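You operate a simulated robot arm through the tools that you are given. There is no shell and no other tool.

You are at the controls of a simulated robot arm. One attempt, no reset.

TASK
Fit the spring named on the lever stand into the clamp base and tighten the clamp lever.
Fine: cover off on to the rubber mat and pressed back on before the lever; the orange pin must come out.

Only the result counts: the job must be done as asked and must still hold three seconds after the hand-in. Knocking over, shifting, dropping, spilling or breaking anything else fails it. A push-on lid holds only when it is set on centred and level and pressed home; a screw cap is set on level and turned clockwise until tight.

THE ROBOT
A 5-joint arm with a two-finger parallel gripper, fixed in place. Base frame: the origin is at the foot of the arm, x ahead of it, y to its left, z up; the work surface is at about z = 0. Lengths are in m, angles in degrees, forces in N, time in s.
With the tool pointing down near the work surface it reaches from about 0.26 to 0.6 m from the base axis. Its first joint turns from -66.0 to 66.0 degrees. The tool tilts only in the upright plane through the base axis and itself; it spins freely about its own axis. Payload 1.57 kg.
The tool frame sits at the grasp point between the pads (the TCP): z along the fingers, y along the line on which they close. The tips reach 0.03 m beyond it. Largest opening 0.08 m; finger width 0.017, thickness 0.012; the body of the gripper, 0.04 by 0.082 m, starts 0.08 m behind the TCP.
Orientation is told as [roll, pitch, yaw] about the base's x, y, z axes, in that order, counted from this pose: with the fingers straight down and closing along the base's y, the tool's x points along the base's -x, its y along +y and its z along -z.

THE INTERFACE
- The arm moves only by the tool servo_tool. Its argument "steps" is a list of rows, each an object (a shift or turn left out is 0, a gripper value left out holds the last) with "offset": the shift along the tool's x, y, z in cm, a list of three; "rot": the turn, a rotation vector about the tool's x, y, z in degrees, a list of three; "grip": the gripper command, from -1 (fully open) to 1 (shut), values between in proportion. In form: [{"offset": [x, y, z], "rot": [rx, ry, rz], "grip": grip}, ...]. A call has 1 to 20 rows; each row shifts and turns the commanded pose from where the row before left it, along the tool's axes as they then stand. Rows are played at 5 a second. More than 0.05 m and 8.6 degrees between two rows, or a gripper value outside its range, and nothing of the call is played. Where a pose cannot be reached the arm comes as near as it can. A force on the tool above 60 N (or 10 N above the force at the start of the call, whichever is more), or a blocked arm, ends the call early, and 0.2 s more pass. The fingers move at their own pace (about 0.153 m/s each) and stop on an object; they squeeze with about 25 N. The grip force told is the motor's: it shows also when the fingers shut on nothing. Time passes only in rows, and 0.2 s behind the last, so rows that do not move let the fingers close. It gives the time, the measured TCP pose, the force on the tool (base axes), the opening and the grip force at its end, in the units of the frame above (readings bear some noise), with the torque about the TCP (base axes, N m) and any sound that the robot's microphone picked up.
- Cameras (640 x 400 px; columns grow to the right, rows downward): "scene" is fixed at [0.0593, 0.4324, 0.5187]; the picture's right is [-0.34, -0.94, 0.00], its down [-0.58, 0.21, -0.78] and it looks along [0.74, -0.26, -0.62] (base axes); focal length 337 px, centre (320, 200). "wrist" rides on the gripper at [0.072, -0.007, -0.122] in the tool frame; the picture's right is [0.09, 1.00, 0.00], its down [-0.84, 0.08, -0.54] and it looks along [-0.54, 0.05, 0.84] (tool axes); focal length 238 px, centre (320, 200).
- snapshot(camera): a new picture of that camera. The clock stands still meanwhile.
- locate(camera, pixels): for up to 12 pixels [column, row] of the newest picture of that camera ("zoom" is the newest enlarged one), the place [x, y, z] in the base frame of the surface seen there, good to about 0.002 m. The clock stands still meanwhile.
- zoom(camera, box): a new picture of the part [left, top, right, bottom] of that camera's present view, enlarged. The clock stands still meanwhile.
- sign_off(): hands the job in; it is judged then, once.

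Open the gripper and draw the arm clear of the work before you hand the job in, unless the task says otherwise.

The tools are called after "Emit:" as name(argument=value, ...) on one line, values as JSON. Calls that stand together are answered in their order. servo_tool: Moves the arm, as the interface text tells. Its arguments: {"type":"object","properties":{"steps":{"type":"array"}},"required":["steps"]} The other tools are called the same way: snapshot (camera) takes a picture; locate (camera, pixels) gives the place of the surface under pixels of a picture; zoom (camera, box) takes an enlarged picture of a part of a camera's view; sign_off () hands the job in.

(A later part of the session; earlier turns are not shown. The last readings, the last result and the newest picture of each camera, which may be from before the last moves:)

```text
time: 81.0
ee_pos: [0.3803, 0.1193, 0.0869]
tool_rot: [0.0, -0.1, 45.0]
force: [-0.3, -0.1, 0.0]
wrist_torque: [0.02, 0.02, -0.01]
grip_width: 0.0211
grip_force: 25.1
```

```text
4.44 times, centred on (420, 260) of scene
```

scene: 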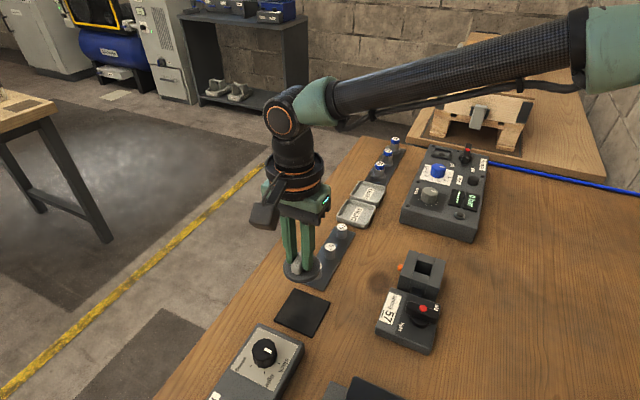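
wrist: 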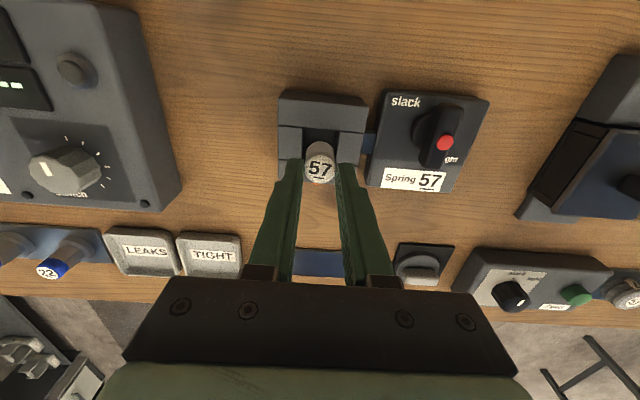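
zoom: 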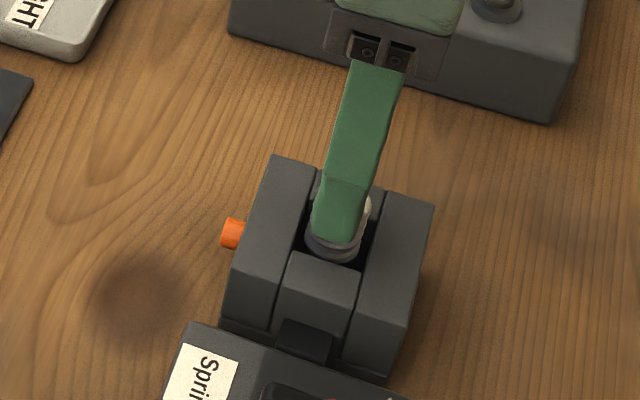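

It is entering the pocket without contact. Lower further until the fingertips are just above the block top.

Emit:
servo_tool(steps=[{"offset": [0, 0, 0.5]}, {"offset": [0, 0, 0.5]}, {"offset": [0, 0, 0.35]}, {}, {}])

Emit:
zoom(camera="wrist", box=[260, 90, 380, 200])

Emit:
zoom(camera="scene", box=[375, 215, 465, 305])

```text
time: 82.2
ee_pos: [0.3789, 0.1183, 0.0746]
tool_rot: [0.1, 0.1, 45.0]
force: [-0.6, -0.4, 0.4]
wrist_torque: [0.02, 0.03, -0.01]
grip_width: 0.0211
grip_force: 24.9
```

```text
3.64 times, centred on (320, 145) of wrist
```

zoom: 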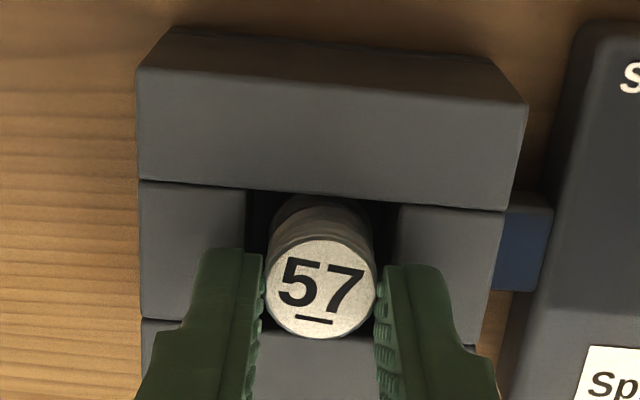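

```text
4.44 times, centred on (420, 260) of scene
```

zoom: 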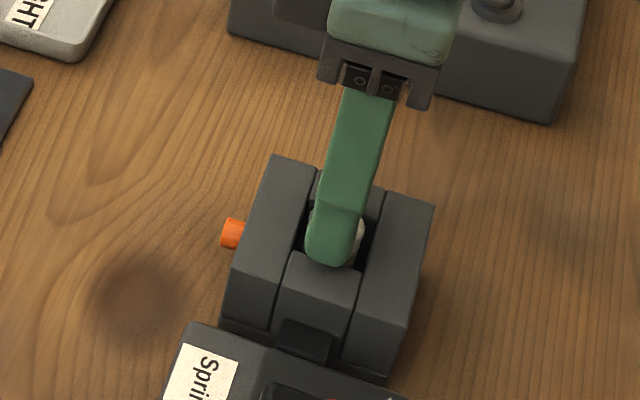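

Spring is centred in the pocket. I lower the last 2 mm so the tips just clear the block top, then open gently so it drops the last bit inside.

Emit:
servo_tool(steps=[{"offset": [0, 0, 0.1]}, {"offset": [0, 0, 0.1]}, {}, {}])

```text
time: 83.2
ee_pos: [0.379, 0.1179, 0.0731]
tool_rot: [0.0, -0.1, 45.0]
force: [-0.6, -0.3, -0.5]
wrist_torque: [0.05, 0.0, -0.03]
grip_width: 0.0212
grip_force: 24.9
```

Emit:
servo_tool(steps=[{"offset": [0, 0, 0.1]}, {}, {}])

```text
time: 84.0
ee_pos: [0.3785, 0.1183, 0.0723]
tool_rot: [0.0, 0.0, 44.9]
force: [-1.0, -0.1, -0.2]
wrist_torque: [0.02, 0.0, -0.02]
grip_width: 0.0211
grip_force: 24.8
```

TCP z=0.0723, no contact yet (tips ≈1 mm above the block). Opening slightly to release the spring.

Emit:
servo_tool(steps=[{"grip": 0.35}, {}, {}, {"grip": 0.1}, {}])

Emit:
zoom(camera="wrist", box=[260, 90, 380, 200])

```text
time: 85.2
ee_pos: [0.3792, 0.1188, 0.0716]
tool_rot: [0.1, 0.1, 45.0]
force: [0.3, 0.3, -0.1]
wrist_torque: [0.01, -0.01, -0.01]
grip_width: 0.036
grip_force: 0.0
```

```text
3.64 times, centred on (320, 145) of wrist
```

zoom: 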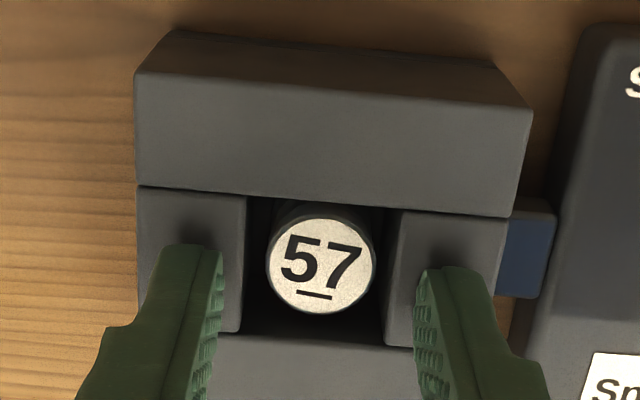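

The spring dropped in upright and centred (label at zoom (320,265)). I rise and verify its height and level.

Emit:
servo_tool(steps=[{"offset": [0, 0, -1.0]}, {"offset": [0, 0, -2.5]}, {"offset": [0, 0, -2.5]}, {"offset": [0, 0, -2.0]}, {}])

Emit:
zoom(camera="wrist", box=[270, 90, 370, 170])

Emit:
locate(camera="zoom", pixels=[[320, 200], [330, 150], [330, 170], [310, 170], [350, 170], [330, 190], [300, 150], [360, 150]])

Emit:
zoom(camera="scene", box=[380, 235, 460, 305])

```text
time: 86.4
ee_pos: [0.3793, 0.1183, 0.1519]
tool_rot: [0.0, 0.0, 45.0]
force: [0.9, -1.0, 0.2]
wrist_torque: [0.0, 0.02, 0.03]
grip_width: 0.0358
grip_force: 0.1
```

```text
5.00 times, centred on (320, 130) of wrist
```

zoom: 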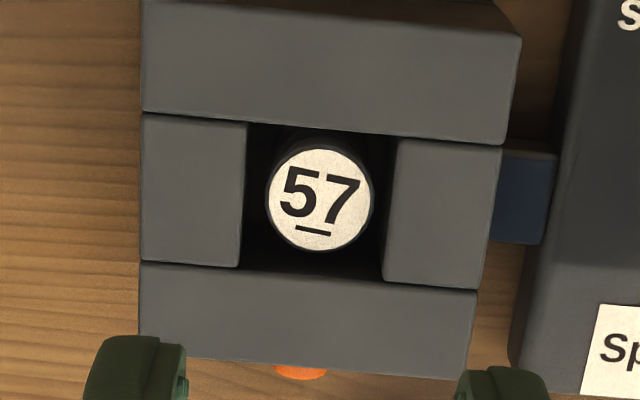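

```text
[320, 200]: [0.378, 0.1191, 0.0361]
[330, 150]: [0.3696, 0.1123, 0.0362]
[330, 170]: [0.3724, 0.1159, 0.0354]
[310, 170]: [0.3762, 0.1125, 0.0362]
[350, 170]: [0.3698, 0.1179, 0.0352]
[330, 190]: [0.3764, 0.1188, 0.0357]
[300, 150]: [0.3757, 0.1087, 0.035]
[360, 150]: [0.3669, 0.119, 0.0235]
```

```text
5.71 times, centred on (420, 270) of scene
```

zoom: 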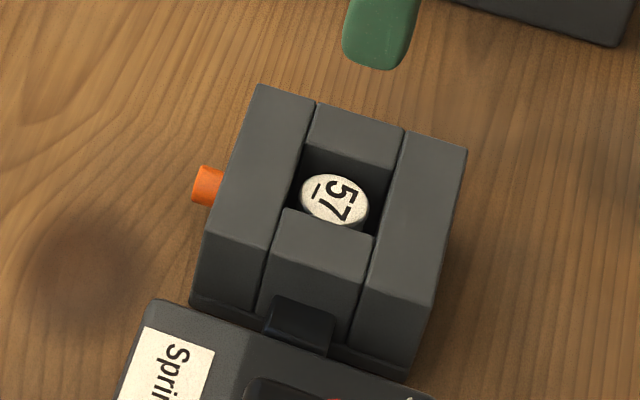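

Spring top at z≈0.036 and level: it is seated. Now back for the cover: turn to yaw -45 and move above the mat.

Emit:
servo_tool(steps=[{"rot": [0, 0, 8.5], "grip": 0.0}, {"rot": [0, 0, 8.5]}, {"rot": [0, 0, 8.5]}, {"rot": [0, 0, 8.5]}, {"rot": [0, 0, 8.5]}, {"rot": [0, 0, 8.5]}, {"rot": [0, 0, 8.5]}, {"rot": [0, 0, 8.5]}, {"rot": [0, 0, 8.5]}, {"rot": [0, 0, 8.5]}, {"rot": [0, 0, 5]}, {"offset": [1.915, 2.113, 0]}, {"offset": [1.915, 2.113, 0]}, {"offset": [1.915, 2.113, 0]}, {"offset": [1.915, 2.113, 0]}, {"offset": [1.915, 2.113, 0]}, {"offset": [1.915, 2.113, 0]}, {"offset": [1.915, 2.113, 0]}, {"offset": [1.915, 2.113, 0]}, {}])

Emit:
snapshot(camera="wrist")

Emit:
zoom(camera="wrist", box=[260, 70, 380, 180])

```text
time: 90.6
ee_pos: [0.3906, 0.3449, 0.1516]
tool_rot: [-0.1, 0.0, -45.1]
force: [-0.2, 0.1, 0.3]
wrist_torque: [-0.02, 0.02, 0.0]
grip_width: 0.04
grip_force: 0.0
```

```text
taken
```

wrist: 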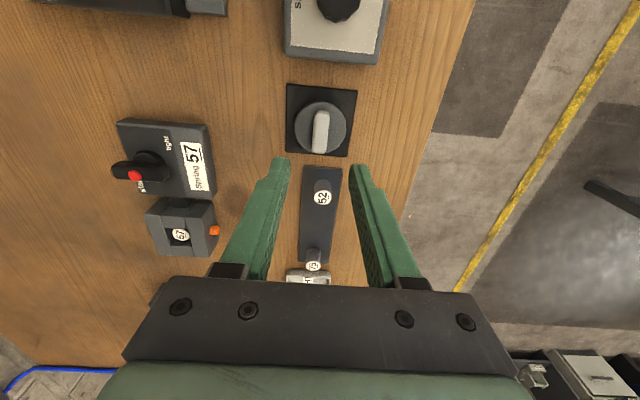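

```text
3.64 times, centred on (320, 125) of wrist
```

zoom: 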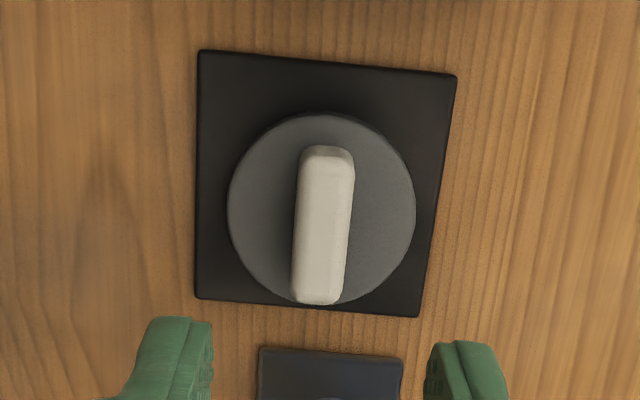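

The cover is where I left it. I descend at the same relative pose as at release (≈10.6 cm down, small y correction) and re-grip the handle.

Emit:
servo_tool(steps=[{"offset": [-0.04, 0.08, 2.5]}, {"offset": [0, 0, 2.5]}, {"offset": [0, 0, 2.5]}, {"offset": [0, 0, 1.5]}, {}, {}])

Emit:
zoom(camera="wrist", box=[250, 90, 390, 200])

```text
time: 92.0
ee_pos: [0.3926, 0.3469, 0.0625]
tool_rot: [0.1, 0.0, -45.0]
force: [-0.1, -0.8, -0.4]
wrist_torque: [0.02, -0.01, -0.01]
grip_width: 0.04
grip_force: 0.0
```

```text
3.64 times, centred on (320, 145) of wrist
```

zoom: 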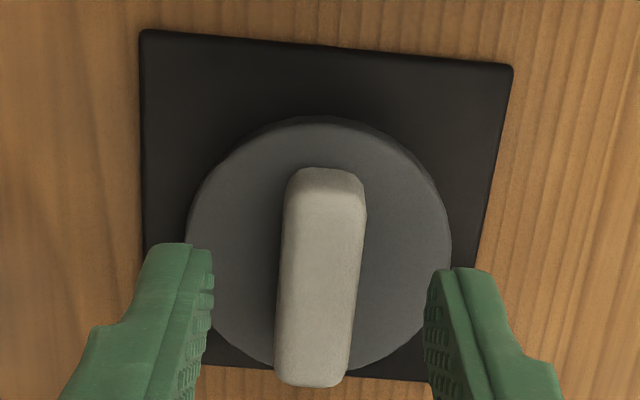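

Handle well centred between the fingers (mid ≈ col 320). Final descent and close.

Emit:
servo_tool(steps=[{"offset": [0, 0, 1.0]}, {"offset": [0, 0, 0.57]}, {}, {"grip": 0.4}, {"grip": 0.7}, {"grip": 1}, {}])

Emit:
zoom(camera="wrist", box=[250, 110, 390, 210])

```text
time: 93.6
ee_pos: [0.3916, 0.3452, 0.0461]
tool_rot: [0.0, 0.0, -45.0]
force: [-0.1, 0.4, 1.2]
wrist_torque: [0.0, -0.01, -0.01]
grip_width: 0.0152
grip_force: 25.1
```

```text
4.00 times, centred on (320, 160) of wrist
```

zoom: 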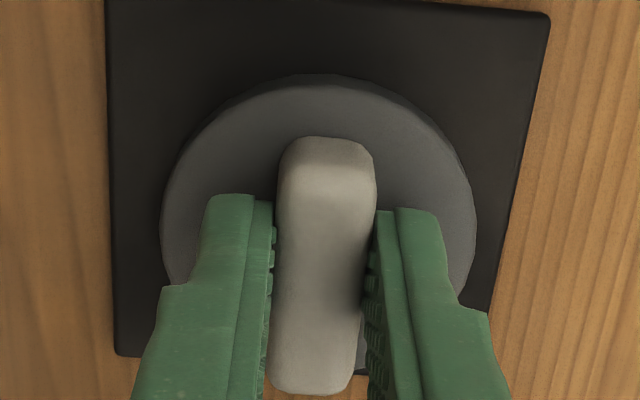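

Grip relative to the cover matches the first one exactly (handle rows 137–395). I lift and carry it back by the exact reverse displacement, stopping ≈2 cm above the seat.

Emit:
servo_tool(steps=[{"offset": [0, 0, -0.5]}, {"offset": [0, 0, -1.5]}, {"offset": [0, 0, -2.0]}, {"offset": [0, 0, -2.0]}, {"offset": [0, 0, -2.0]}, {"offset": [0, 0, -2.0]}, {"offset": [-1.854, -2.1425, 0]}, {"offset": [-1.854, -2.1425, 0]}, {"offset": [-1.854, -2.1425, 0]}, {"offset": [-1.854, -2.1425, 0]}, {"offset": [-1.854, -2.1425, 0]}, {"offset": [-1.854, -2.1425, 0]}, {"offset": [-1.854, -2.1425, 0]}, {"offset": [-1.854, -2.1425, 0]}, {}, {}, {"offset": [0, 0, 2.0]}, {"offset": [0, 0, 2.0]}, {}, {}])

Emit:
zoom(camera="scene", box=[370, 210, 470, 310])

Emit:
zoom(camera="wrist", box=[250, 110, 390, 210])

```text
time: 97.8
ee_pos: [0.3757, 0.1199, 0.107]
tool_rot: [0.1, 0.0, -45.0]
force: [-0.2, 0.3, -0.5]
wrist_torque: [0.02, -0.02, 0.0]
grip_width: 0.0153
grip_force: 25.3
```

```text
4.00 times, centred on (420, 260) of scene
```

zoom: 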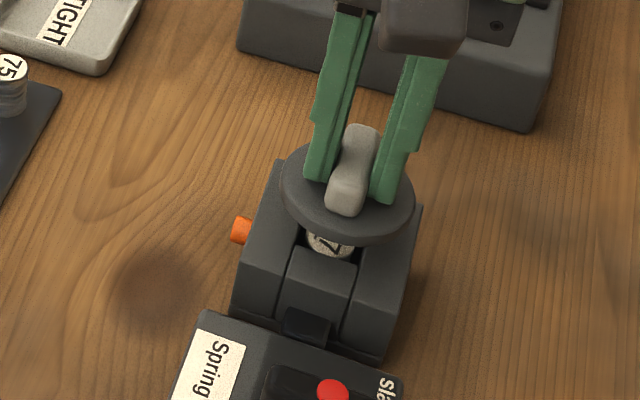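

```text
4.00 times, centred on (320, 160) of wrist
```

zoom: 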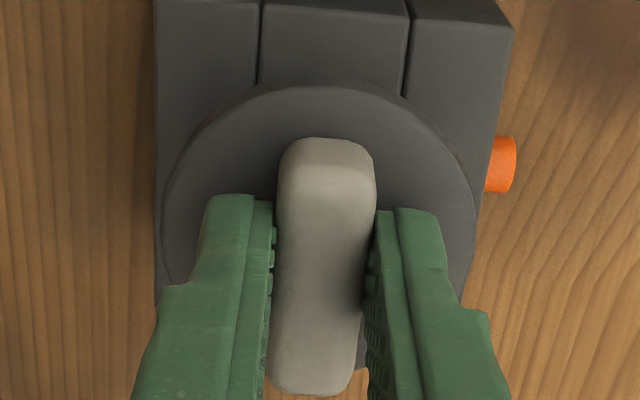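

Alignment over the block matches the removal picture (block edge col 155, pin at (502,163)). Lowering to just above the seat, then pressing gently.

Emit:
servo_tool(steps=[{"offset": [0, 0, 1.0]}, {"offset": [0, 0, 0.8]}, {"offset": [0, 0, 0.3]}, {}, {}])

Emit:
zoom(camera="scene", box=[390, 240, 450, 300])

Emit:
zoom(camera="wrist", box=[250, 110, 390, 210])

```text
time: 99.0
ee_pos: [0.3749, 0.1209, 0.0861]
tool_rot: [0.0, 0.0, -45.0]
force: [1.1, -0.3, 0.0]
wrist_torque: [0.0, 0.0, -0.02]
grip_width: 0.015
grip_force: 25.5
```

```text
6.67 times, centred on (420, 270) of scene
```

zoom: 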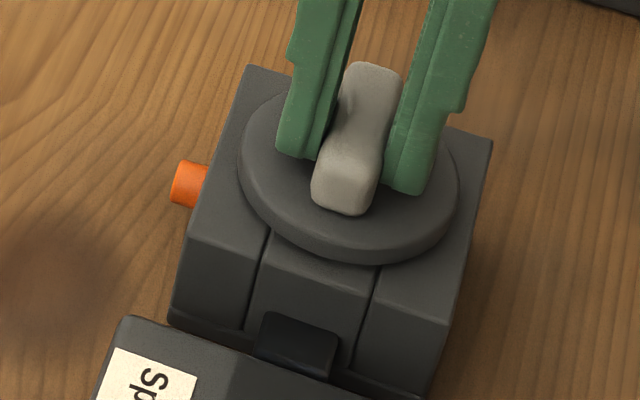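

```text
4.00 times, centred on (320, 160) of wrist
```

zoom: 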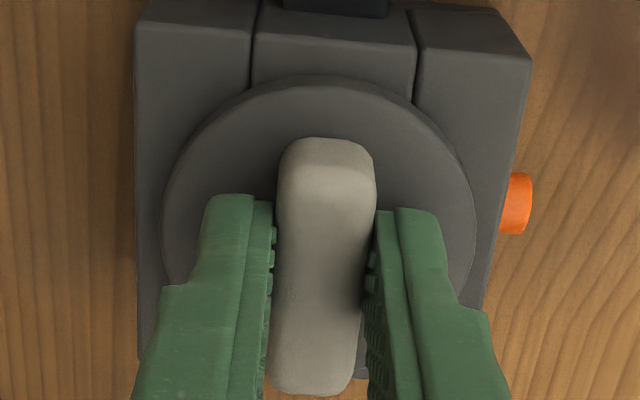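

Cover hovers ≈2.4 mm above home and is aligned. Pressing down in 1 mm steps with force readings.

Emit:
servo_tool(steps=[{"offset": [0, 0, 0.1]}, {"offset": [0, 0, 0.1]}, {}])

Emit:
servo_tool(steps=[{"offset": [0, 0, 0.1]}, {}])

```text
time: 99.8
ee_pos: [0.3744, 0.1198, 0.0819]
tool_rot: [-0.1, 0.0, -45.0]
force: [0.0, -0.4, -0.8]
wrist_torque: [-0.02, 0.0, 0.0]
grip_width: 0.0149
grip_force: 24.5
```

```text
time: 100.4
ee_pos: [0.3737, 0.12, 0.0817]
tool_rot: [0.1, 0.0, -44.9]
force: [0.6, 0.4, -0.5]
wrist_torque: [-0.02, 0.0, 0.02]
grip_width: 0.0151
grip_force: 25.0
```

No contact force yet at z≈0.0817. Continue pressing in 1 mm steps.

Emit:
servo_tool(steps=[{"offset": [0, 0, 0.1]}, {}])

Emit:
servo_tool(steps=[{"offset": [0, 0, 0.1]}, {}])

Emit:
zoom(camera="wrist", box=[250, 110, 390, 210])

```text
time: 101.0
ee_pos: [0.3755, 0.12, 0.0811]
tool_rot: [0.1, 0.0, -45.0]
force: [-1.3, -4.8, 18.0]
wrist_torque: [-0.14, 0.06, -0.01]
grip_width: 0.0149
grip_force: 24.9
```

```text
time: 101.6
ee_pos: [0.3741, 0.1193, 0.0812]
tool_rot: [0.0, 0.1, -45.0]
force: [-3.2, -6.1, 25.0]
wrist_torque: [-0.16, 0.1, 0.01]
grip_width: 0.0152
grip_force: 24.7
```

```text
4.00 times, centred on (320, 160) of wrist
```

zoom: 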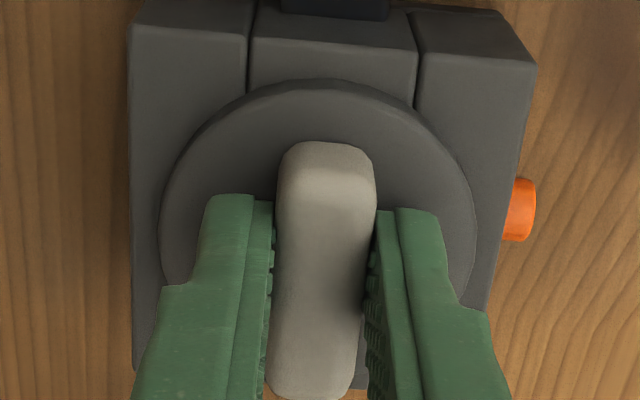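

Contact at 25 N; the cover is touching and no click yet, with the handle starting to slip slightly in the fingers. I keep pressing so the fingertips come down on the disc.

Emit:
servo_tool(steps=[{"offset": [0, 0, 0.1]}, {"offset": [0, 0, 0.1]}, {}])

Emit:
servo_tool(steps=[{"offset": [0, 0, 0.1]}, {"offset": [0, 0, 0.1]}, {}])

Emit:
zoom(camera="wrist", box=[250, 110, 390, 210])

Emit:
zoom(camera="scene", box=[390, 240, 450, 300])

```text
time: 102.4
ee_pos: [0.3741, 0.1197, 0.0786]
tool_rot: [0.2, 0.0, -45.0]
force: [-0.5, -3.6, 24.4]
wrist_torque: [-0.09, 0.04, 0.04]
grip_width: 0.0151
grip_force: 24.8
```

```text
time: 103.2
ee_pos: [0.3754, 0.121, 0.0769]
tool_rot: [0.0, 0.0, -44.9]
force: [-3.3, -0.9, 7.8]
wrist_torque: [0.06, 0.13, 0.03]
grip_width: 0.0152
grip_force: 24.8
stopped in row 3: the force on the tool passed its limit at 61 N (the readings are from after the stop); the commanded pose is now the measured one
```

```text
4.00 times, centred on (320, 160) of wrist
```

zoom: 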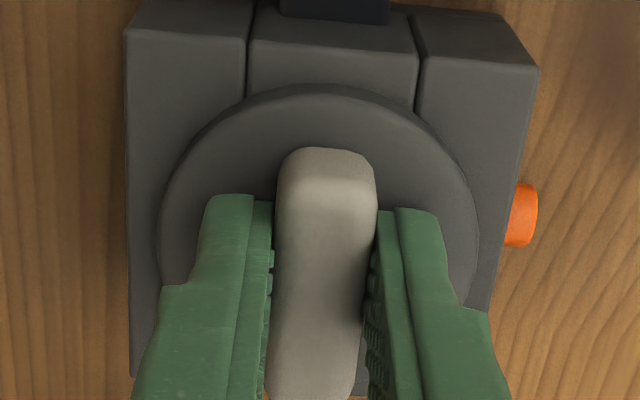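

```text
6.67 times, centred on (420, 270) of scene
```

zoom: 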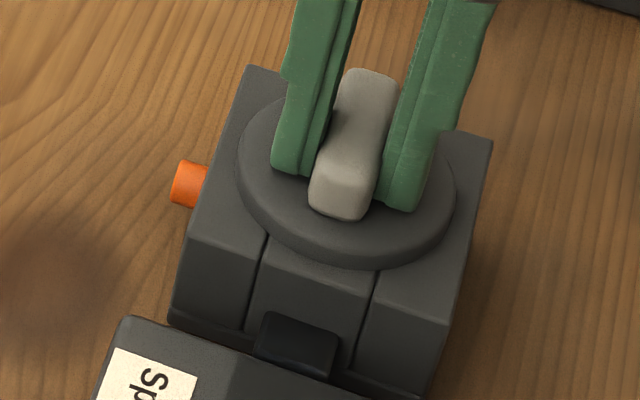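

The tips pressed on the disc up to 61 N, but no click was reported. I open and rise to measure the cover's height and position against the original (disc top z≈0.048, handle top ≈0.068).

Emit:
servo_tool(steps=[{"grip": 0.5}, {"grip": 0.0}, {"offset": [0, 0, -1.0]}, {"offset": [0, 0, -2.5]}, {"offset": [0, 0, -2.5]}, {"offset": [2.0, 0, -1.5]}, {"offset": [2.2, 0, 0]}, {"offset": [2.2, 0, 0]}, {}, {}])

Emit:
zoom(camera="wrist", box=[270, 140, 370, 240])

Emit:
zoom(camera="scene", box=[380, 235, 460, 305])

Emit:
locate(camera="zoom", pixels=[[350, 140], [365, 95], [335, 195], [345, 240], [270, 170], [418, 190], [258, 95], [460, 160], [225, 225], [415, 280]])

```text
time: 105.4
ee_pos: [0.3284, 0.1659, 0.1523]
tool_rot: [0.0, 0.1, -44.9]
force: [0.0, -0.3, 0.2]
wrist_torque: [0.02, 0.02, -0.03]
grip_width: 0.0399
grip_force: 0.0
```

```text
4.00 times, centred on (320, 190) of wrist
```

zoom: 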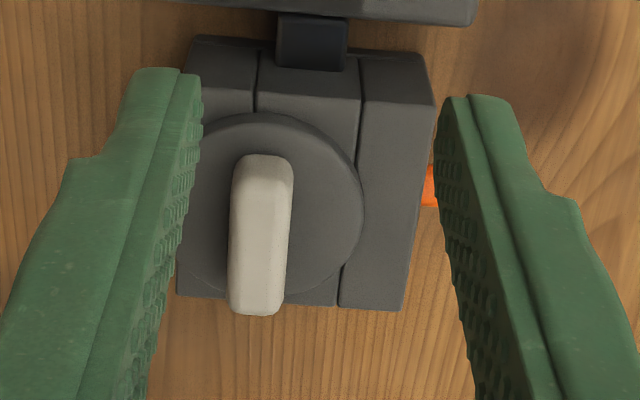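

```text
5.71 times, centred on (420, 270) of scene
```

zoom: 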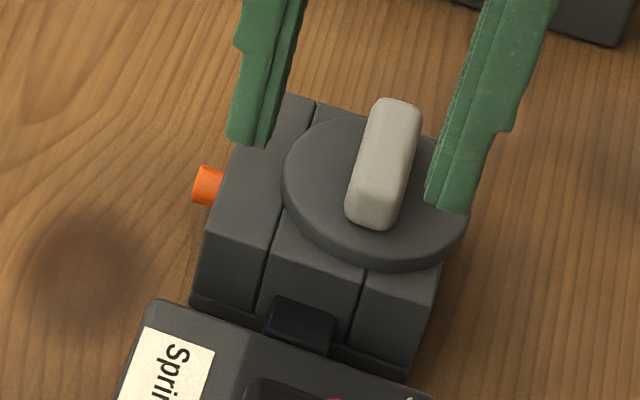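

```text
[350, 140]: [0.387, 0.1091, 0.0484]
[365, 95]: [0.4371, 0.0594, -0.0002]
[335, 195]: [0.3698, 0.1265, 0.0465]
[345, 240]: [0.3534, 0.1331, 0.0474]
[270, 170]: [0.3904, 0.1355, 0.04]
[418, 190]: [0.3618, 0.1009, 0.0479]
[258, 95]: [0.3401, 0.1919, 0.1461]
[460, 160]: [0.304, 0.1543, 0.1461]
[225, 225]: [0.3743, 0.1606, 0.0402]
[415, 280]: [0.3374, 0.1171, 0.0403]
```

The cover isn't held: it slid ≈6 mm sideways (toward the scene's right) when the fingers opened on it. I measure its new position to re-grip and re-centre it.

Emit:
zoom(camera="wrist", box=[270, 140, 370, 240])

Emit:
locate(camera="zoom", pixels=[[263, 165], [254, 300], [234, 235], [288, 235], [261, 235], [358, 205], [275, 118], [200, 160], [436, 100], [403, 305], [190, 290], [320, 260]])

```text
4.00 times, centred on (320, 190) of wrist
```

zoom: 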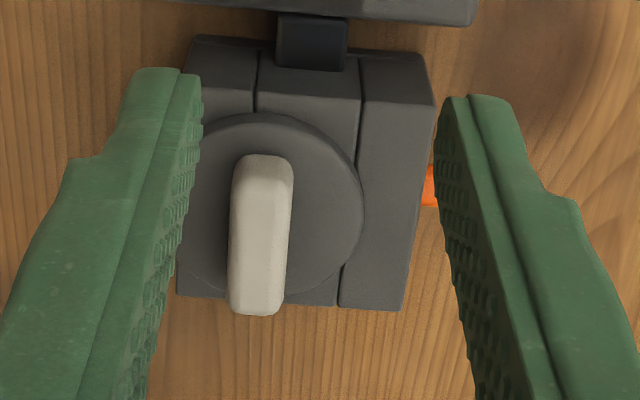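

```text
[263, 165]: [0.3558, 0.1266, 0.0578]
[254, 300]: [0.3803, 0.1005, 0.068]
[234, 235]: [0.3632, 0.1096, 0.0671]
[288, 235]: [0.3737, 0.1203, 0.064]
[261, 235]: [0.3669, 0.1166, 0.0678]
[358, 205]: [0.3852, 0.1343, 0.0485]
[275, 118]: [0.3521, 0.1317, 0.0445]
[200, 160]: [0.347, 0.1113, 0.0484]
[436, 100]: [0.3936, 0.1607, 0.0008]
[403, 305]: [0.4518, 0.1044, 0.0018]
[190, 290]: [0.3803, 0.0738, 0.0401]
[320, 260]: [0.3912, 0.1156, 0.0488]
```

The cover is now ≈10 mm toward -u (handle centre ≈ u 0.342). I move above it and descend with open fingers to re-grip the handle.

Emit:
servo_tool(steps=[{"offset": [-2.2, -0.25, 0]}, {"offset": [-2.2, -0.25, 0]}, {"offset": [-2.1, -0.25, 0]}, {"offset": [0, 0, 2.5]}, {"offset": [0, 0, 2.5]}, {}, {}])

Emit:
zoom(camera="wrist", box=[250, 110, 390, 210])

Emit:
servo_tool(steps=[{}])

```text
time: 107.0
ee_pos: [0.3704, 0.1146, 0.1019]
tool_rot: [-0.1, 0.1, -44.8]
force: [-0.1, 0.5, -0.4]
wrist_torque: [0.0, 0.01, -0.01]
grip_width: 0.04
grip_force: 0.1
```

```text
4.00 times, centred on (320, 160) of wrist
```

zoom: 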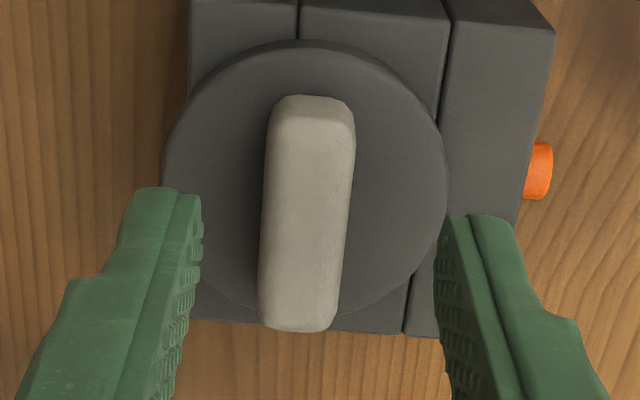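

```text
time: 107.4
ee_pos: [0.3702, 0.1139, 0.1022]
tool_rot: [0.0, -0.1, -44.9]
force: [0.5, -0.3, 0.1]
wrist_torque: [0.0, -0.02, -0.04]
grip_width: 0.0398
grip_force: 0.0
```

Handle needs ≈-2 mm in y and +1 mm in x to match my first grip. Correct, descend to z≈0.081 and close.

Emit:
servo_tool(steps=[{"offset": [0.1, -0.2, 1.0]}, {"offset": [0, 0, 1.03]}, {}, {"grip": 0.4}, {"grip": 0.7}, {"grip": 1}, {}])

Emit:
zoom(camera="wrist", box=[250, 110, 390, 210])

Emit:
zoom(camera="scene", box=[390, 240, 450, 300])

```text
time: 109.0
ee_pos: [0.3684, 0.114, 0.0822]
tool_rot: [0.0, 0.1, -44.9]
force: [0.0, 0.2, 0.0]
wrist_torque: [0.0, 0.03, 0.0]
grip_width: 0.015
grip_force: 24.7
```

```text
4.00 times, centred on (320, 160) of wrist
```

zoom: 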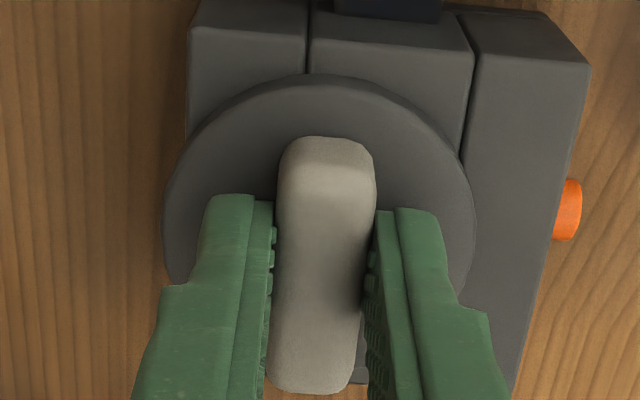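

```text
6.67 times, centred on (420, 270) of scene
```

zoom: 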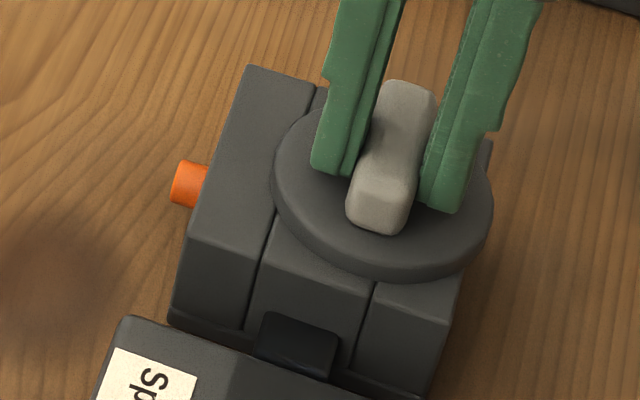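

The same grip as before is re-established. Compared with the reference picture, the block appears 53 px to the right, so I lift 4 mm and shift +9.8 mm in y, -1 mm in x.

Emit:
servo_tool(steps=[{"offset": [0, 0, -0.4]}, {"offset": [-0.05, 0.49, 0]}, {"offset": [-0.05, 0.49, 0]}, {}, {}])

Emit:
zoom(camera="wrist", box=[250, 110, 390, 210])

Emit:
zoom(camera="scene", box=[390, 240, 450, 300])

```text
time: 110.2
ee_pos: [0.3771, 0.1188, 0.0865]
tool_rot: [0.1, 0.0, -44.9]
force: [0.4, 0.6, -0.4]
wrist_torque: [0.03, -0.02, 0.0]
grip_width: 0.0149
grip_force: 24.8
```

```text
4.00 times, centred on (320, 160) of wrist
```

zoom: 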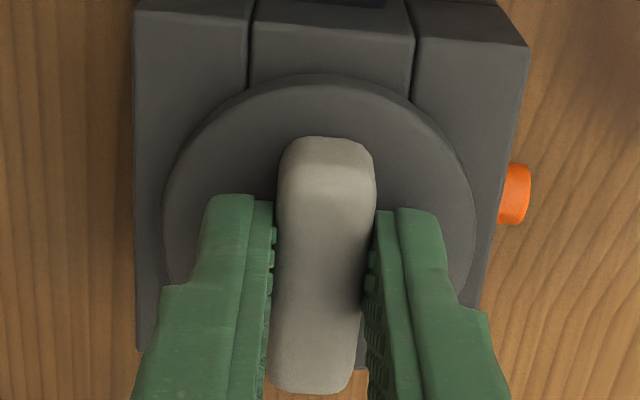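

```text
6.67 times, centred on (420, 270) of scene
```

zoom: 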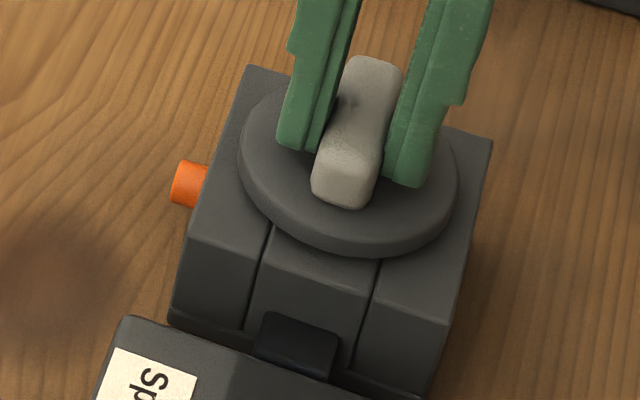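

Alignment is within about 0.7 mm of the reference. I lower onto the block and press lightly (≤20 N) without letting the fingers slip.

Emit:
servo_tool(steps=[{"offset": [0, 0, 0.2]}, {"offset": [0, 0, 0.2]}, {}])

Emit:
servo_tool(steps=[{"offset": [0, 0, 0.05]}, {}])

Emit:
servo_tool(steps=[{"offset": [0, 0, 0.05]}, {}])

Emit:
zoom(camera="wrist", box=[250, 110, 390, 210])

```text
time: 111.0
ee_pos: [0.3751, 0.1197, 0.0825]
tool_rot: [0.0, 0.0, -44.9]
force: [-1.0, 0.1, 0.6]
wrist_torque: [-0.02, 0.03, -0.02]
grip_width: 0.0149
grip_force: 25.1
```

```text
time: 111.6
ee_pos: [0.3744, 0.1189, 0.0824]
tool_rot: [-0.1, 0.0, -45.0]
force: [-13.1, -5.7, 23.3]
wrist_torque: [-0.25, 0.21, -0.01]
grip_width: 0.0152
grip_force: 24.9
heard: snap
```

```text
time: 112.2
ee_pos: [0.3758, 0.1188, 0.0813]
tool_rot: [-0.1, 0.0, -45.1]
force: [-12.7, -9.2, 25.2]
wrist_torque: [-0.29, 0.3, 0.01]
grip_width: 0.0151
grip_force: 25.0
```

```text
4.00 times, centred on (320, 160) of wrist
```

zoom: 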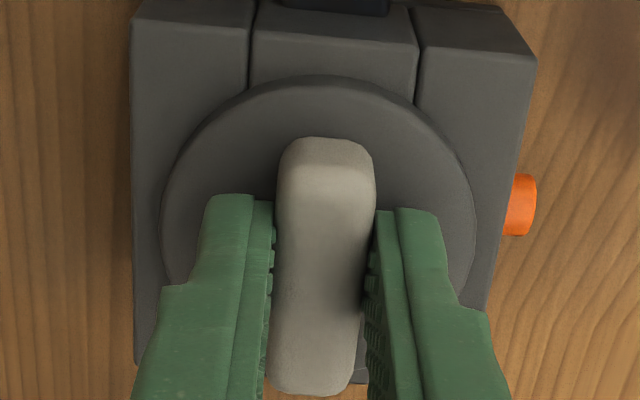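

"Snap" heard: the cover is home. I relieve the loads (z +1 mm up, y -1 mm), then open and withdraw straight up.

Emit:
servo_tool(steps=[{"offset": [0, -0.1, -0.08]}, {}])

```text
time: 112.8
ee_pos: [0.3755, 0.1201, 0.0814]
tool_rot: [0.0, -0.1, -44.9]
force: [0.5, 1.1, -1.0]
wrist_torque: [-0.01, -0.02, -0.05]
grip_width: 0.0152
grip_force: 24.3
heard: snap
```

A second "snap" as I unloaded: it may have popped loose again. I press back down at this better-centred spot and listen.

Emit:
servo_tool(steps=[{"offset": [0, 0, 0.05]}, {}])

Emit:
servo_tool(steps=[{"offset": [0, 0, 0.05]}, {}])

```text
time: 113.4
ee_pos: [0.3751, 0.121, 0.0817]
tool_rot: [0.1, 0.1, -44.9]
force: [-0.2, -0.3, 0.5]
wrist_torque: [0.06, 0.03, -0.02]
grip_width: 0.015
grip_force: 24.2
```

```text
time: 114.0
ee_pos: [0.3761, 0.1198, 0.0817]
tool_rot: [0.1, -0.1, -44.9]
force: [-3.1, 0.7, 18.3]
wrist_torque: [0.02, 0.17, 0.02]
grip_width: 0.0151
grip_force: 25.5
```

18 N and no snap yet; pressing a bit more.

Emit:
servo_tool(steps=[{"offset": [0, 0, 0.04]}, {}])

Emit:
servo_tool(steps=[{"offset": [0, 0, 0.04]}, {}])

Emit:
zoom(camera="wrist", box=[250, 110, 390, 210])

```text
time: 114.6
ee_pos: [0.3745, 0.1203, 0.0809]
tool_rot: [0.1, -0.1, -45.0]
force: [-5.2, -2.5, 26.0]
wrist_torque: [-0.09, 0.15, 0.02]
grip_width: 0.0152
grip_force: 25.0
```

```text
time: 115.2
ee_pos: [0.375, 0.1185, 0.0814]
tool_rot: [0.2, -0.1, -45.0]
force: [-3.7, -3.2, 25.0]
wrist_torque: [-0.09, 0.13, 0.04]
grip_width: 0.0152
grip_force: 24.9
```

```text
4.00 times, centred on (320, 160) of wrist
```

zoom: 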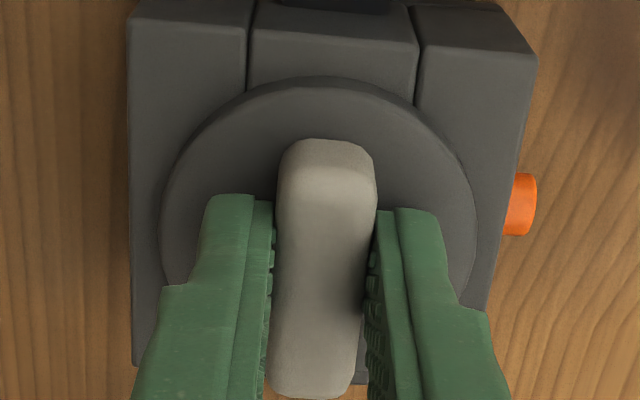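

No snap at 25 N and the grip is starting to slip. I check the cover's state by unloading in small upward steps: if held, the force should go clearly negative.

Emit:
servo_tool(steps=[{"offset": [0, 0, -0.1]}, {}])

Emit:
servo_tool(steps=[{"offset": [0, 0, -0.05]}, {}])

```text
time: 115.8
ee_pos: [0.3757, 0.1193, 0.0799]
tool_rot: [-0.1, -0.1, -44.8]
force: [1.5, 1.6, 2.9]
wrist_torque: [0.0, -0.16, 0.0]
grip_width: 0.0149
grip_force: 24.8
```

```text
time: 116.4
ee_pos: [0.374, 0.1189, 0.0815]
tool_rot: [0.1, 0.0, -44.8]
force: [-0.1, 0.5, -0.5]
wrist_torque: [-0.01, -0.02, 0.01]
grip_width: 0.0151
grip_force: 25.3
```

Emit:
servo_tool(steps=[{"offset": [0, 0, -0.05]}, {}])

Emit:
zoom(camera="wrist", box=[250, 110, 390, 210])

Emit:
zoom(camera="scene", box=[400, 245, 440, 285])

```text
time: 117.0
ee_pos: [0.3752, 0.1193, 0.0815]
tool_rot: [0.1, -0.1, -45.0]
force: [0.4, 0.8, -0.7]
wrist_torque: [-0.01, 0.01, 0.02]
grip_width: 0.0153
grip_force: 24.8
```

```text
4.00 times, centred on (320, 160) of wrist
```

zoom: 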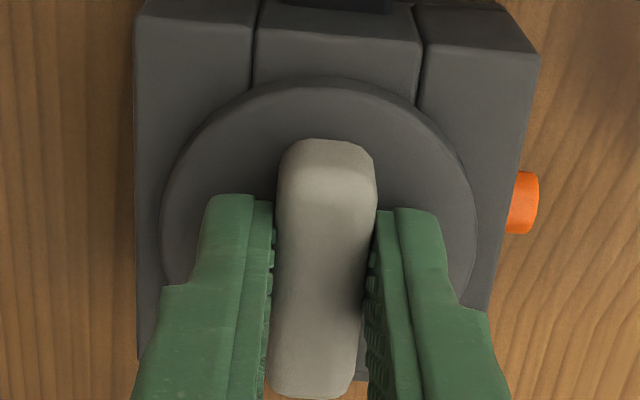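

```text
10.00 times, centred on (420, 265) of scene
```

zoom: 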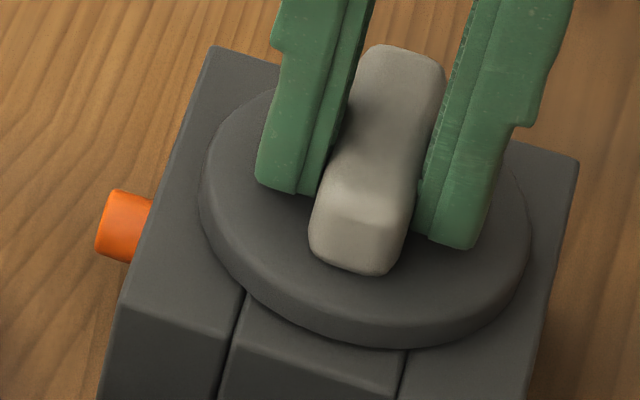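

The cover is free (only its weight shows). The first snap came at the position 1 mm further in +y, which also matches the reference picture exactly; my 0.8 mm unload then pulled it off (the arm is ~45 N/mm stiff vertically). I return there and press in 0.4–0.5 mm steps.

Emit:
servo_tool(steps=[{"offset": [0, 0.1, 0]}, {"offset": [0, 0, 0.08]}, {}])

Emit:
servo_tool(steps=[{"offset": [0, 0, 0.04]}, {}])

```text
time: 117.8
ee_pos: [0.377, 0.1201, 0.0814]
tool_rot: [0.0, 0.0, -44.9]
force: [-0.3, -0.4, -0.8]
wrist_torque: [-0.01, 0.0, 0.01]
grip_width: 0.0149
grip_force: 25.0
```

```text
time: 118.4
ee_pos: [0.376, 0.1204, 0.0789]
tool_rot: [-0.1, -0.1, -44.9]
force: [0.4, 0.2, -1.2]
wrist_torque: [0.02, 0.02, 0.01]
grip_width: 0.0151
grip_force: 25.0
```

Emit:
servo_tool(steps=[{"offset": [0, 0, 0.04]}, {}])

Emit:
servo_tool(steps=[{"offset": [0, 0, 0.04]}, {}])

```text
time: 119.0
ee_pos: [0.3753, 0.1199, 0.0816]
tool_rot: [0.1, 0.1, -44.9]
force: [0.1, 0.5, -0.7]
wrist_torque: [0.03, 0.03, -0.01]
grip_width: 0.0151
grip_force: 25.2
```

```text
time: 119.6
ee_pos: [0.3766, 0.1206, 0.0799]
tool_rot: [0.0, -0.1, -44.9]
force: [-3.8, -1.9, 8.0]
wrist_torque: [-0.11, 0.03, 0.01]
grip_width: 0.0152
grip_force: 25.1
```

Contact has begun (8 N). One more small step.

Emit:
servo_tool(steps=[{"offset": [0, 0, 0.03]}, {}])

Emit:
servo_tool(steps=[{"offset": [0, 0, 0.03]}, {}])

```text
time: 120.2
ee_pos: [0.3769, 0.1206, 0.0809]
tool_rot: [0.1, 0.0, -44.9]
force: [-3.9, -0.5, 11.5]
wrist_torque: [-0.01, 0.13, -0.01]
grip_width: 0.015
grip_force: 25.1
```

```text
time: 120.8
ee_pos: [0.3765, 0.1201, 0.0805]
tool_rot: [0.1, 0.0, -45.0]
force: [-6.7, -0.7, 24.0]
wrist_torque: [0.03, 0.22, -0.01]
grip_width: 0.0151
grip_force: 24.8
```

24 N, no snap yet. One slightly firmer push.

Emit:
servo_tool(steps=[{"offset": [0, 0, 0.06]}, {}])

Emit:
zoom(camera="wrist", box=[250, 110, 390, 210])

```text
time: 121.4
ee_pos: [0.3759, 0.1209, 0.0788]
tool_rot: [0.1, -0.1, -45.0]
force: [-5.6, -1.0, 25.6]
wrist_torque: [-0.08, 0.17, -0.03]
grip_width: 0.0151
grip_force: 24.9
```

```text
4.00 times, centred on (320, 160) of wrist
```

zoom: 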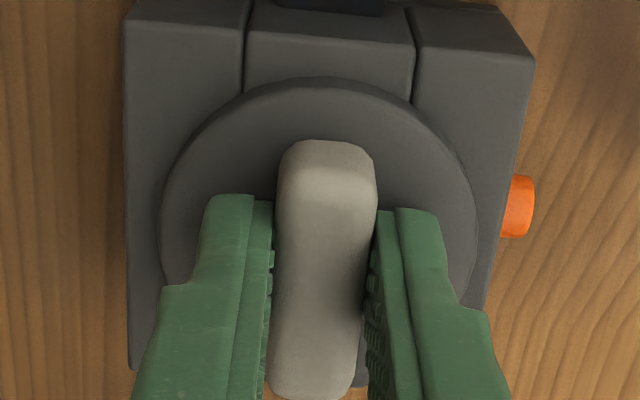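

Still no snap at 25.6 N. I compare the cover against the original state using the same fixed scene zoom I took at the start (box [390,240,440,290]; then: disc left edge x≈262, right ≈525, bottom ≈325, handle front end (350–405, 235–265)).

Emit:
zoom(camera="scene", box=[390, 240, 440, 290])

```text
8.00 times, centred on (415, 265) of scene
```

zoom: 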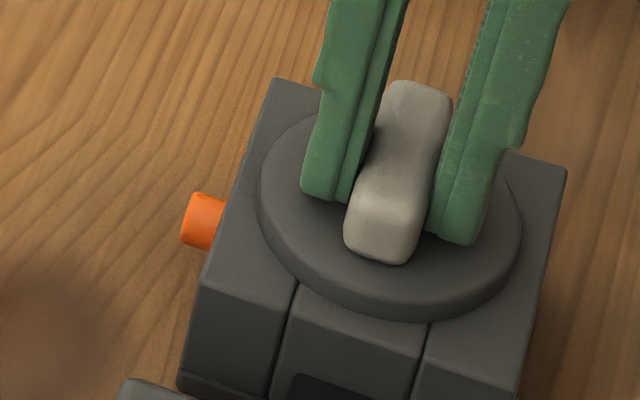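

The cover sits ≈1.1 mm toward +u from its original place (image shift about -4,-2 px). I lift slightly, shift -1.1 mm in y and +0.3 mm in x, and set it down lightly.

Emit:
servo_tool(steps=[{"offset": [0, 0, -0.12]}, {"offset": [0.03, -0.11, 0]}, {}])

Emit:
servo_tool(steps=[{"offset": [0, 0, 0.06]}, {}])

Emit:
zoom(camera="scene", box=[390, 240, 440, 290])

```text
time: 122.2
ee_pos: [0.3748, 0.1191, 0.0799]
tool_rot: [-0.1, 0.0, -45.0]
force: [0.2, 0.7, -1.0]
wrist_torque: [-0.03, 0.01, 0.0]
grip_width: 0.0153
grip_force: 25.0
```

```text
time: 122.8
ee_pos: [0.3756, 0.1191, 0.0788]
tool_rot: [0.0, 0.0, -44.9]
force: [0.4, -0.7, -0.9]
wrist_torque: [0.05, -0.01, 0.01]
grip_width: 0.0147
grip_force: 24.5
```

```text
8.00 times, centred on (415, 265) of scene
```

zoom: 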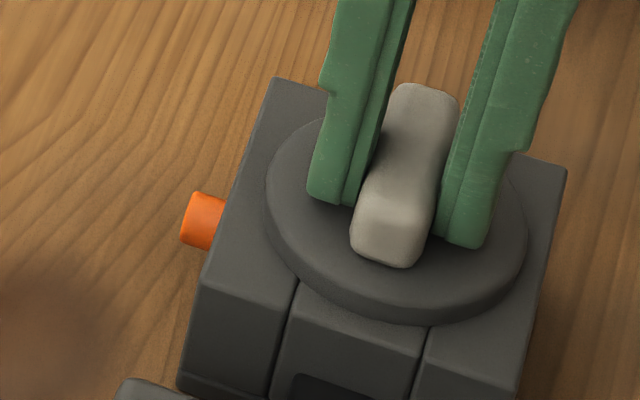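

Now it reads ≈+3,+2 px: slightly past home (−0.9 mm u). I shift back +0.8 mm in y and -0.4 mm in x and re-check.

Emit:
servo_tool(steps=[{"offset": [-0.04, 0.08, 0]}, {}, {}])

Emit:
zoom(camera="scene", box=[390, 240, 440, 290])

```text
time: 123.6
ee_pos: [0.3756, 0.1199, 0.0793]
tool_rot: [0.0, 0.0, -44.9]
force: [1.0, -0.2, -0.3]
wrist_torque: [0.0, -0.01, -0.04]
grip_width: 0.0151
grip_force: 25.2
```

```text
8.00 times, centred on (415, 265) of scene
```

zoom: 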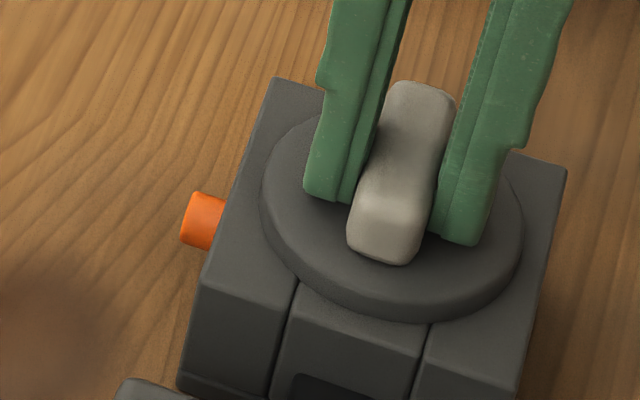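

Now it matches the original outline within ~1 px (0.2 mm). Lowering and pressing.

Emit:
servo_tool(steps=[{"offset": [0, 0, 0.04]}, {}])

Emit:
servo_tool(steps=[{"offset": [0, 0, 0.04]}, {}])

Emit:
servo_tool(steps=[{"offset": [0, 0, 0.04]}, {}])

```text
time: 124.2
ee_pos: [0.3753, 0.1201, 0.0796]
tool_rot: [0.1, 0.0, -44.8]
force: [-3.5, 0.3, 10.1]
wrist_torque: [-0.01, 0.03, 0.02]
grip_width: 0.0149
grip_force: 25.5
```

```text
time: 124.8
ee_pos: [0.3758, 0.1185, 0.08]
tool_rot: [-0.1, -0.1, -45.0]
force: [-9.1, -3.1, 25.7]
wrist_torque: [-0.13, 0.23, -0.02]
grip_width: 0.015
grip_force: 25.1
```

```text
time: 125.4
ee_pos: [0.3762, 0.1197, 0.0778]
tool_rot: [0.1, 0.1, -45.1]
force: [-8.1, -3.3, 26.0]
wrist_torque: [-0.13, 0.2, -0.02]
grip_width: 0.0152
grip_force: 25.6
```

26 N by grip friction isn't enough. I unload, let go, and will press on top of the handle with closed fingers for more force.

Emit:
servo_tool(steps=[{"offset": [0, 0, -0.06]}, {}])

Emit:
zoom(camera="scene", box=[390, 240, 440, 290])

```text
time: 126.0
ee_pos: [0.3754, 0.1192, 0.0778]
tool_rot: [0.1, -0.1, -45.0]
force: [0.2, -2.6, 5.4]
wrist_torque: [-0.05, 0.02, 0.02]
grip_width: 0.0152
grip_force: 24.8
```

```text
8.00 times, centred on (415, 265) of scene
```

zoom: 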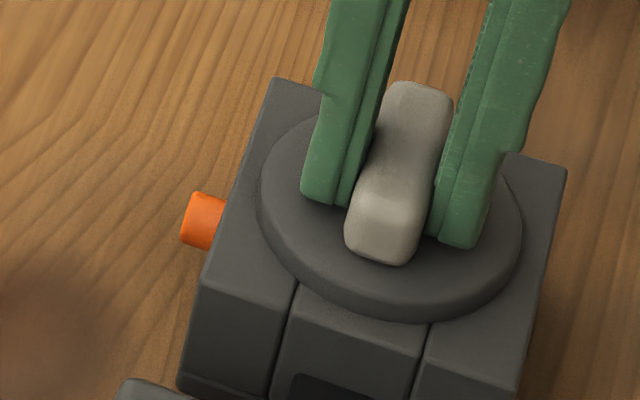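

Pressing drags the cover ≈0.8 mm toward +u. I lift it a touch, pre-offset it -1.3 mm in y, check, then press while compensating sideways.

Emit:
servo_tool(steps=[{"offset": [0, 0, -0.08]}, {"offset": [0.03, -0.12, 0]}, {}, {}])

Emit:
zoom(camera="scene", box=[390, 240, 440, 290])

```text
time: 127.0
ee_pos: [0.3751, 0.1189, 0.0797]
tool_rot: [0.1, 0.1, -44.8]
force: [0.1, 0.6, -0.7]
wrist_torque: [-0.03, -0.02, 0.01]
grip_width: 0.0151
grip_force: 25.5
```

```text
8.00 times, centred on (415, 265) of scene
```

zoom: 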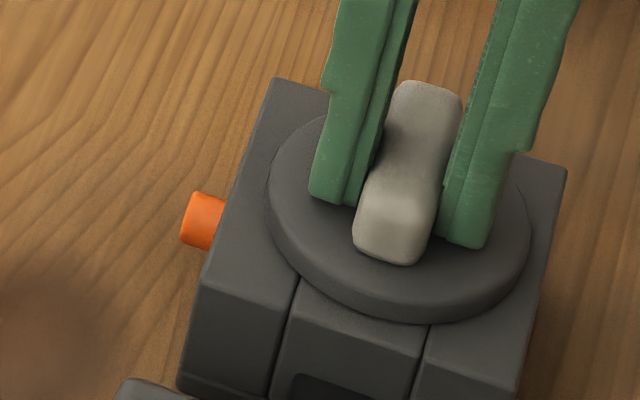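

Slightly too far (−1.5 mm). I bring it back +1.0 mm in y, -0.4 mm in x, then press with gradual sideways compensation.

Emit:
servo_tool(steps=[{"offset": [-0.04, 0.1, 0]}, {"offset": [0, 0, 0.05]}, {}, {}])

Emit:
zoom(camera="scene", box=[390, 240, 440, 290])

```text
time: 128.0
ee_pos: [0.3745, 0.1188, 0.0796]
tool_rot: [0.0, -0.1, -44.9]
force: [0.3, -0.7, -1.7]
wrist_torque: [-0.02, -0.02, 0.03]
grip_width: 0.0148
grip_force: 24.9
```

```text
8.00 times, centred on (415, 265) of scene
```

zoom: 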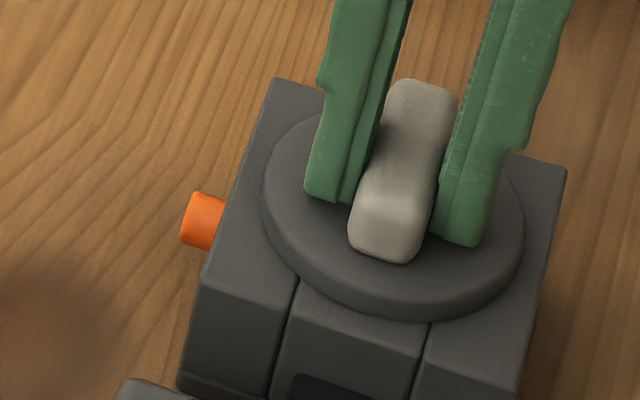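

At hover it matches home within 1 px. Now pressing down with small -y compensation per step.

Emit:
servo_tool(steps=[{"offset": [0, -0.03, 0.04]}, {}])

Emit:
servo_tool(steps=[{"offset": [0.01, -0.04, 0.04]}, {}])

Emit:
servo_tool(steps=[{"offset": [0.01, -0.04, 0.04]}, {}])

Emit:
zoom(camera="scene", box=[390, 240, 440, 290])

```text
time: 128.6
ee_pos: [0.3751, 0.1194, 0.0786]
tool_rot: [0.0, -0.1, -45.0]
force: [0.4, 0.6, -1.0]
wrist_torque: [-0.03, 0.04, 0.02]
grip_width: 0.0153
grip_force: 25.3
```

```text
time: 129.2
ee_pos: [0.3751, 0.1193, 0.0791]
tool_rot: [0.1, -0.1, -44.9]
force: [-0.9, 1.2, -1.0]
wrist_torque: [0.0, -0.02, -0.02]
grip_width: 0.0149
grip_force: 25.2
```

```text
time: 129.8
ee_pos: [0.3751, 0.1184, 0.0784]
tool_rot: [0.1, -0.1, -45.0]
force: [-0.5, -2.3, 6.4]
wrist_torque: [-0.06, 0.04, 0.03]
grip_width: 0.015
grip_force: 25.0
```

```text
8.00 times, centred on (415, 265) of scene
```

zoom: 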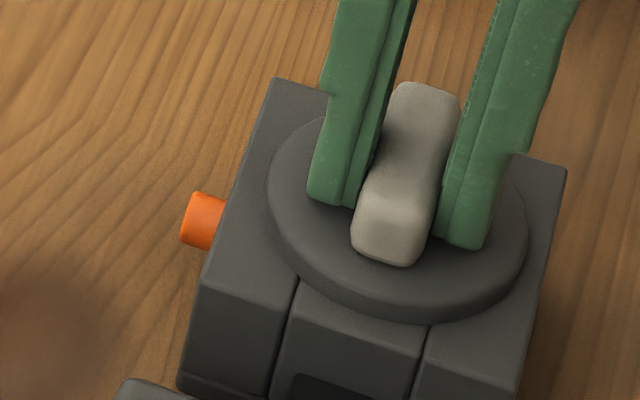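

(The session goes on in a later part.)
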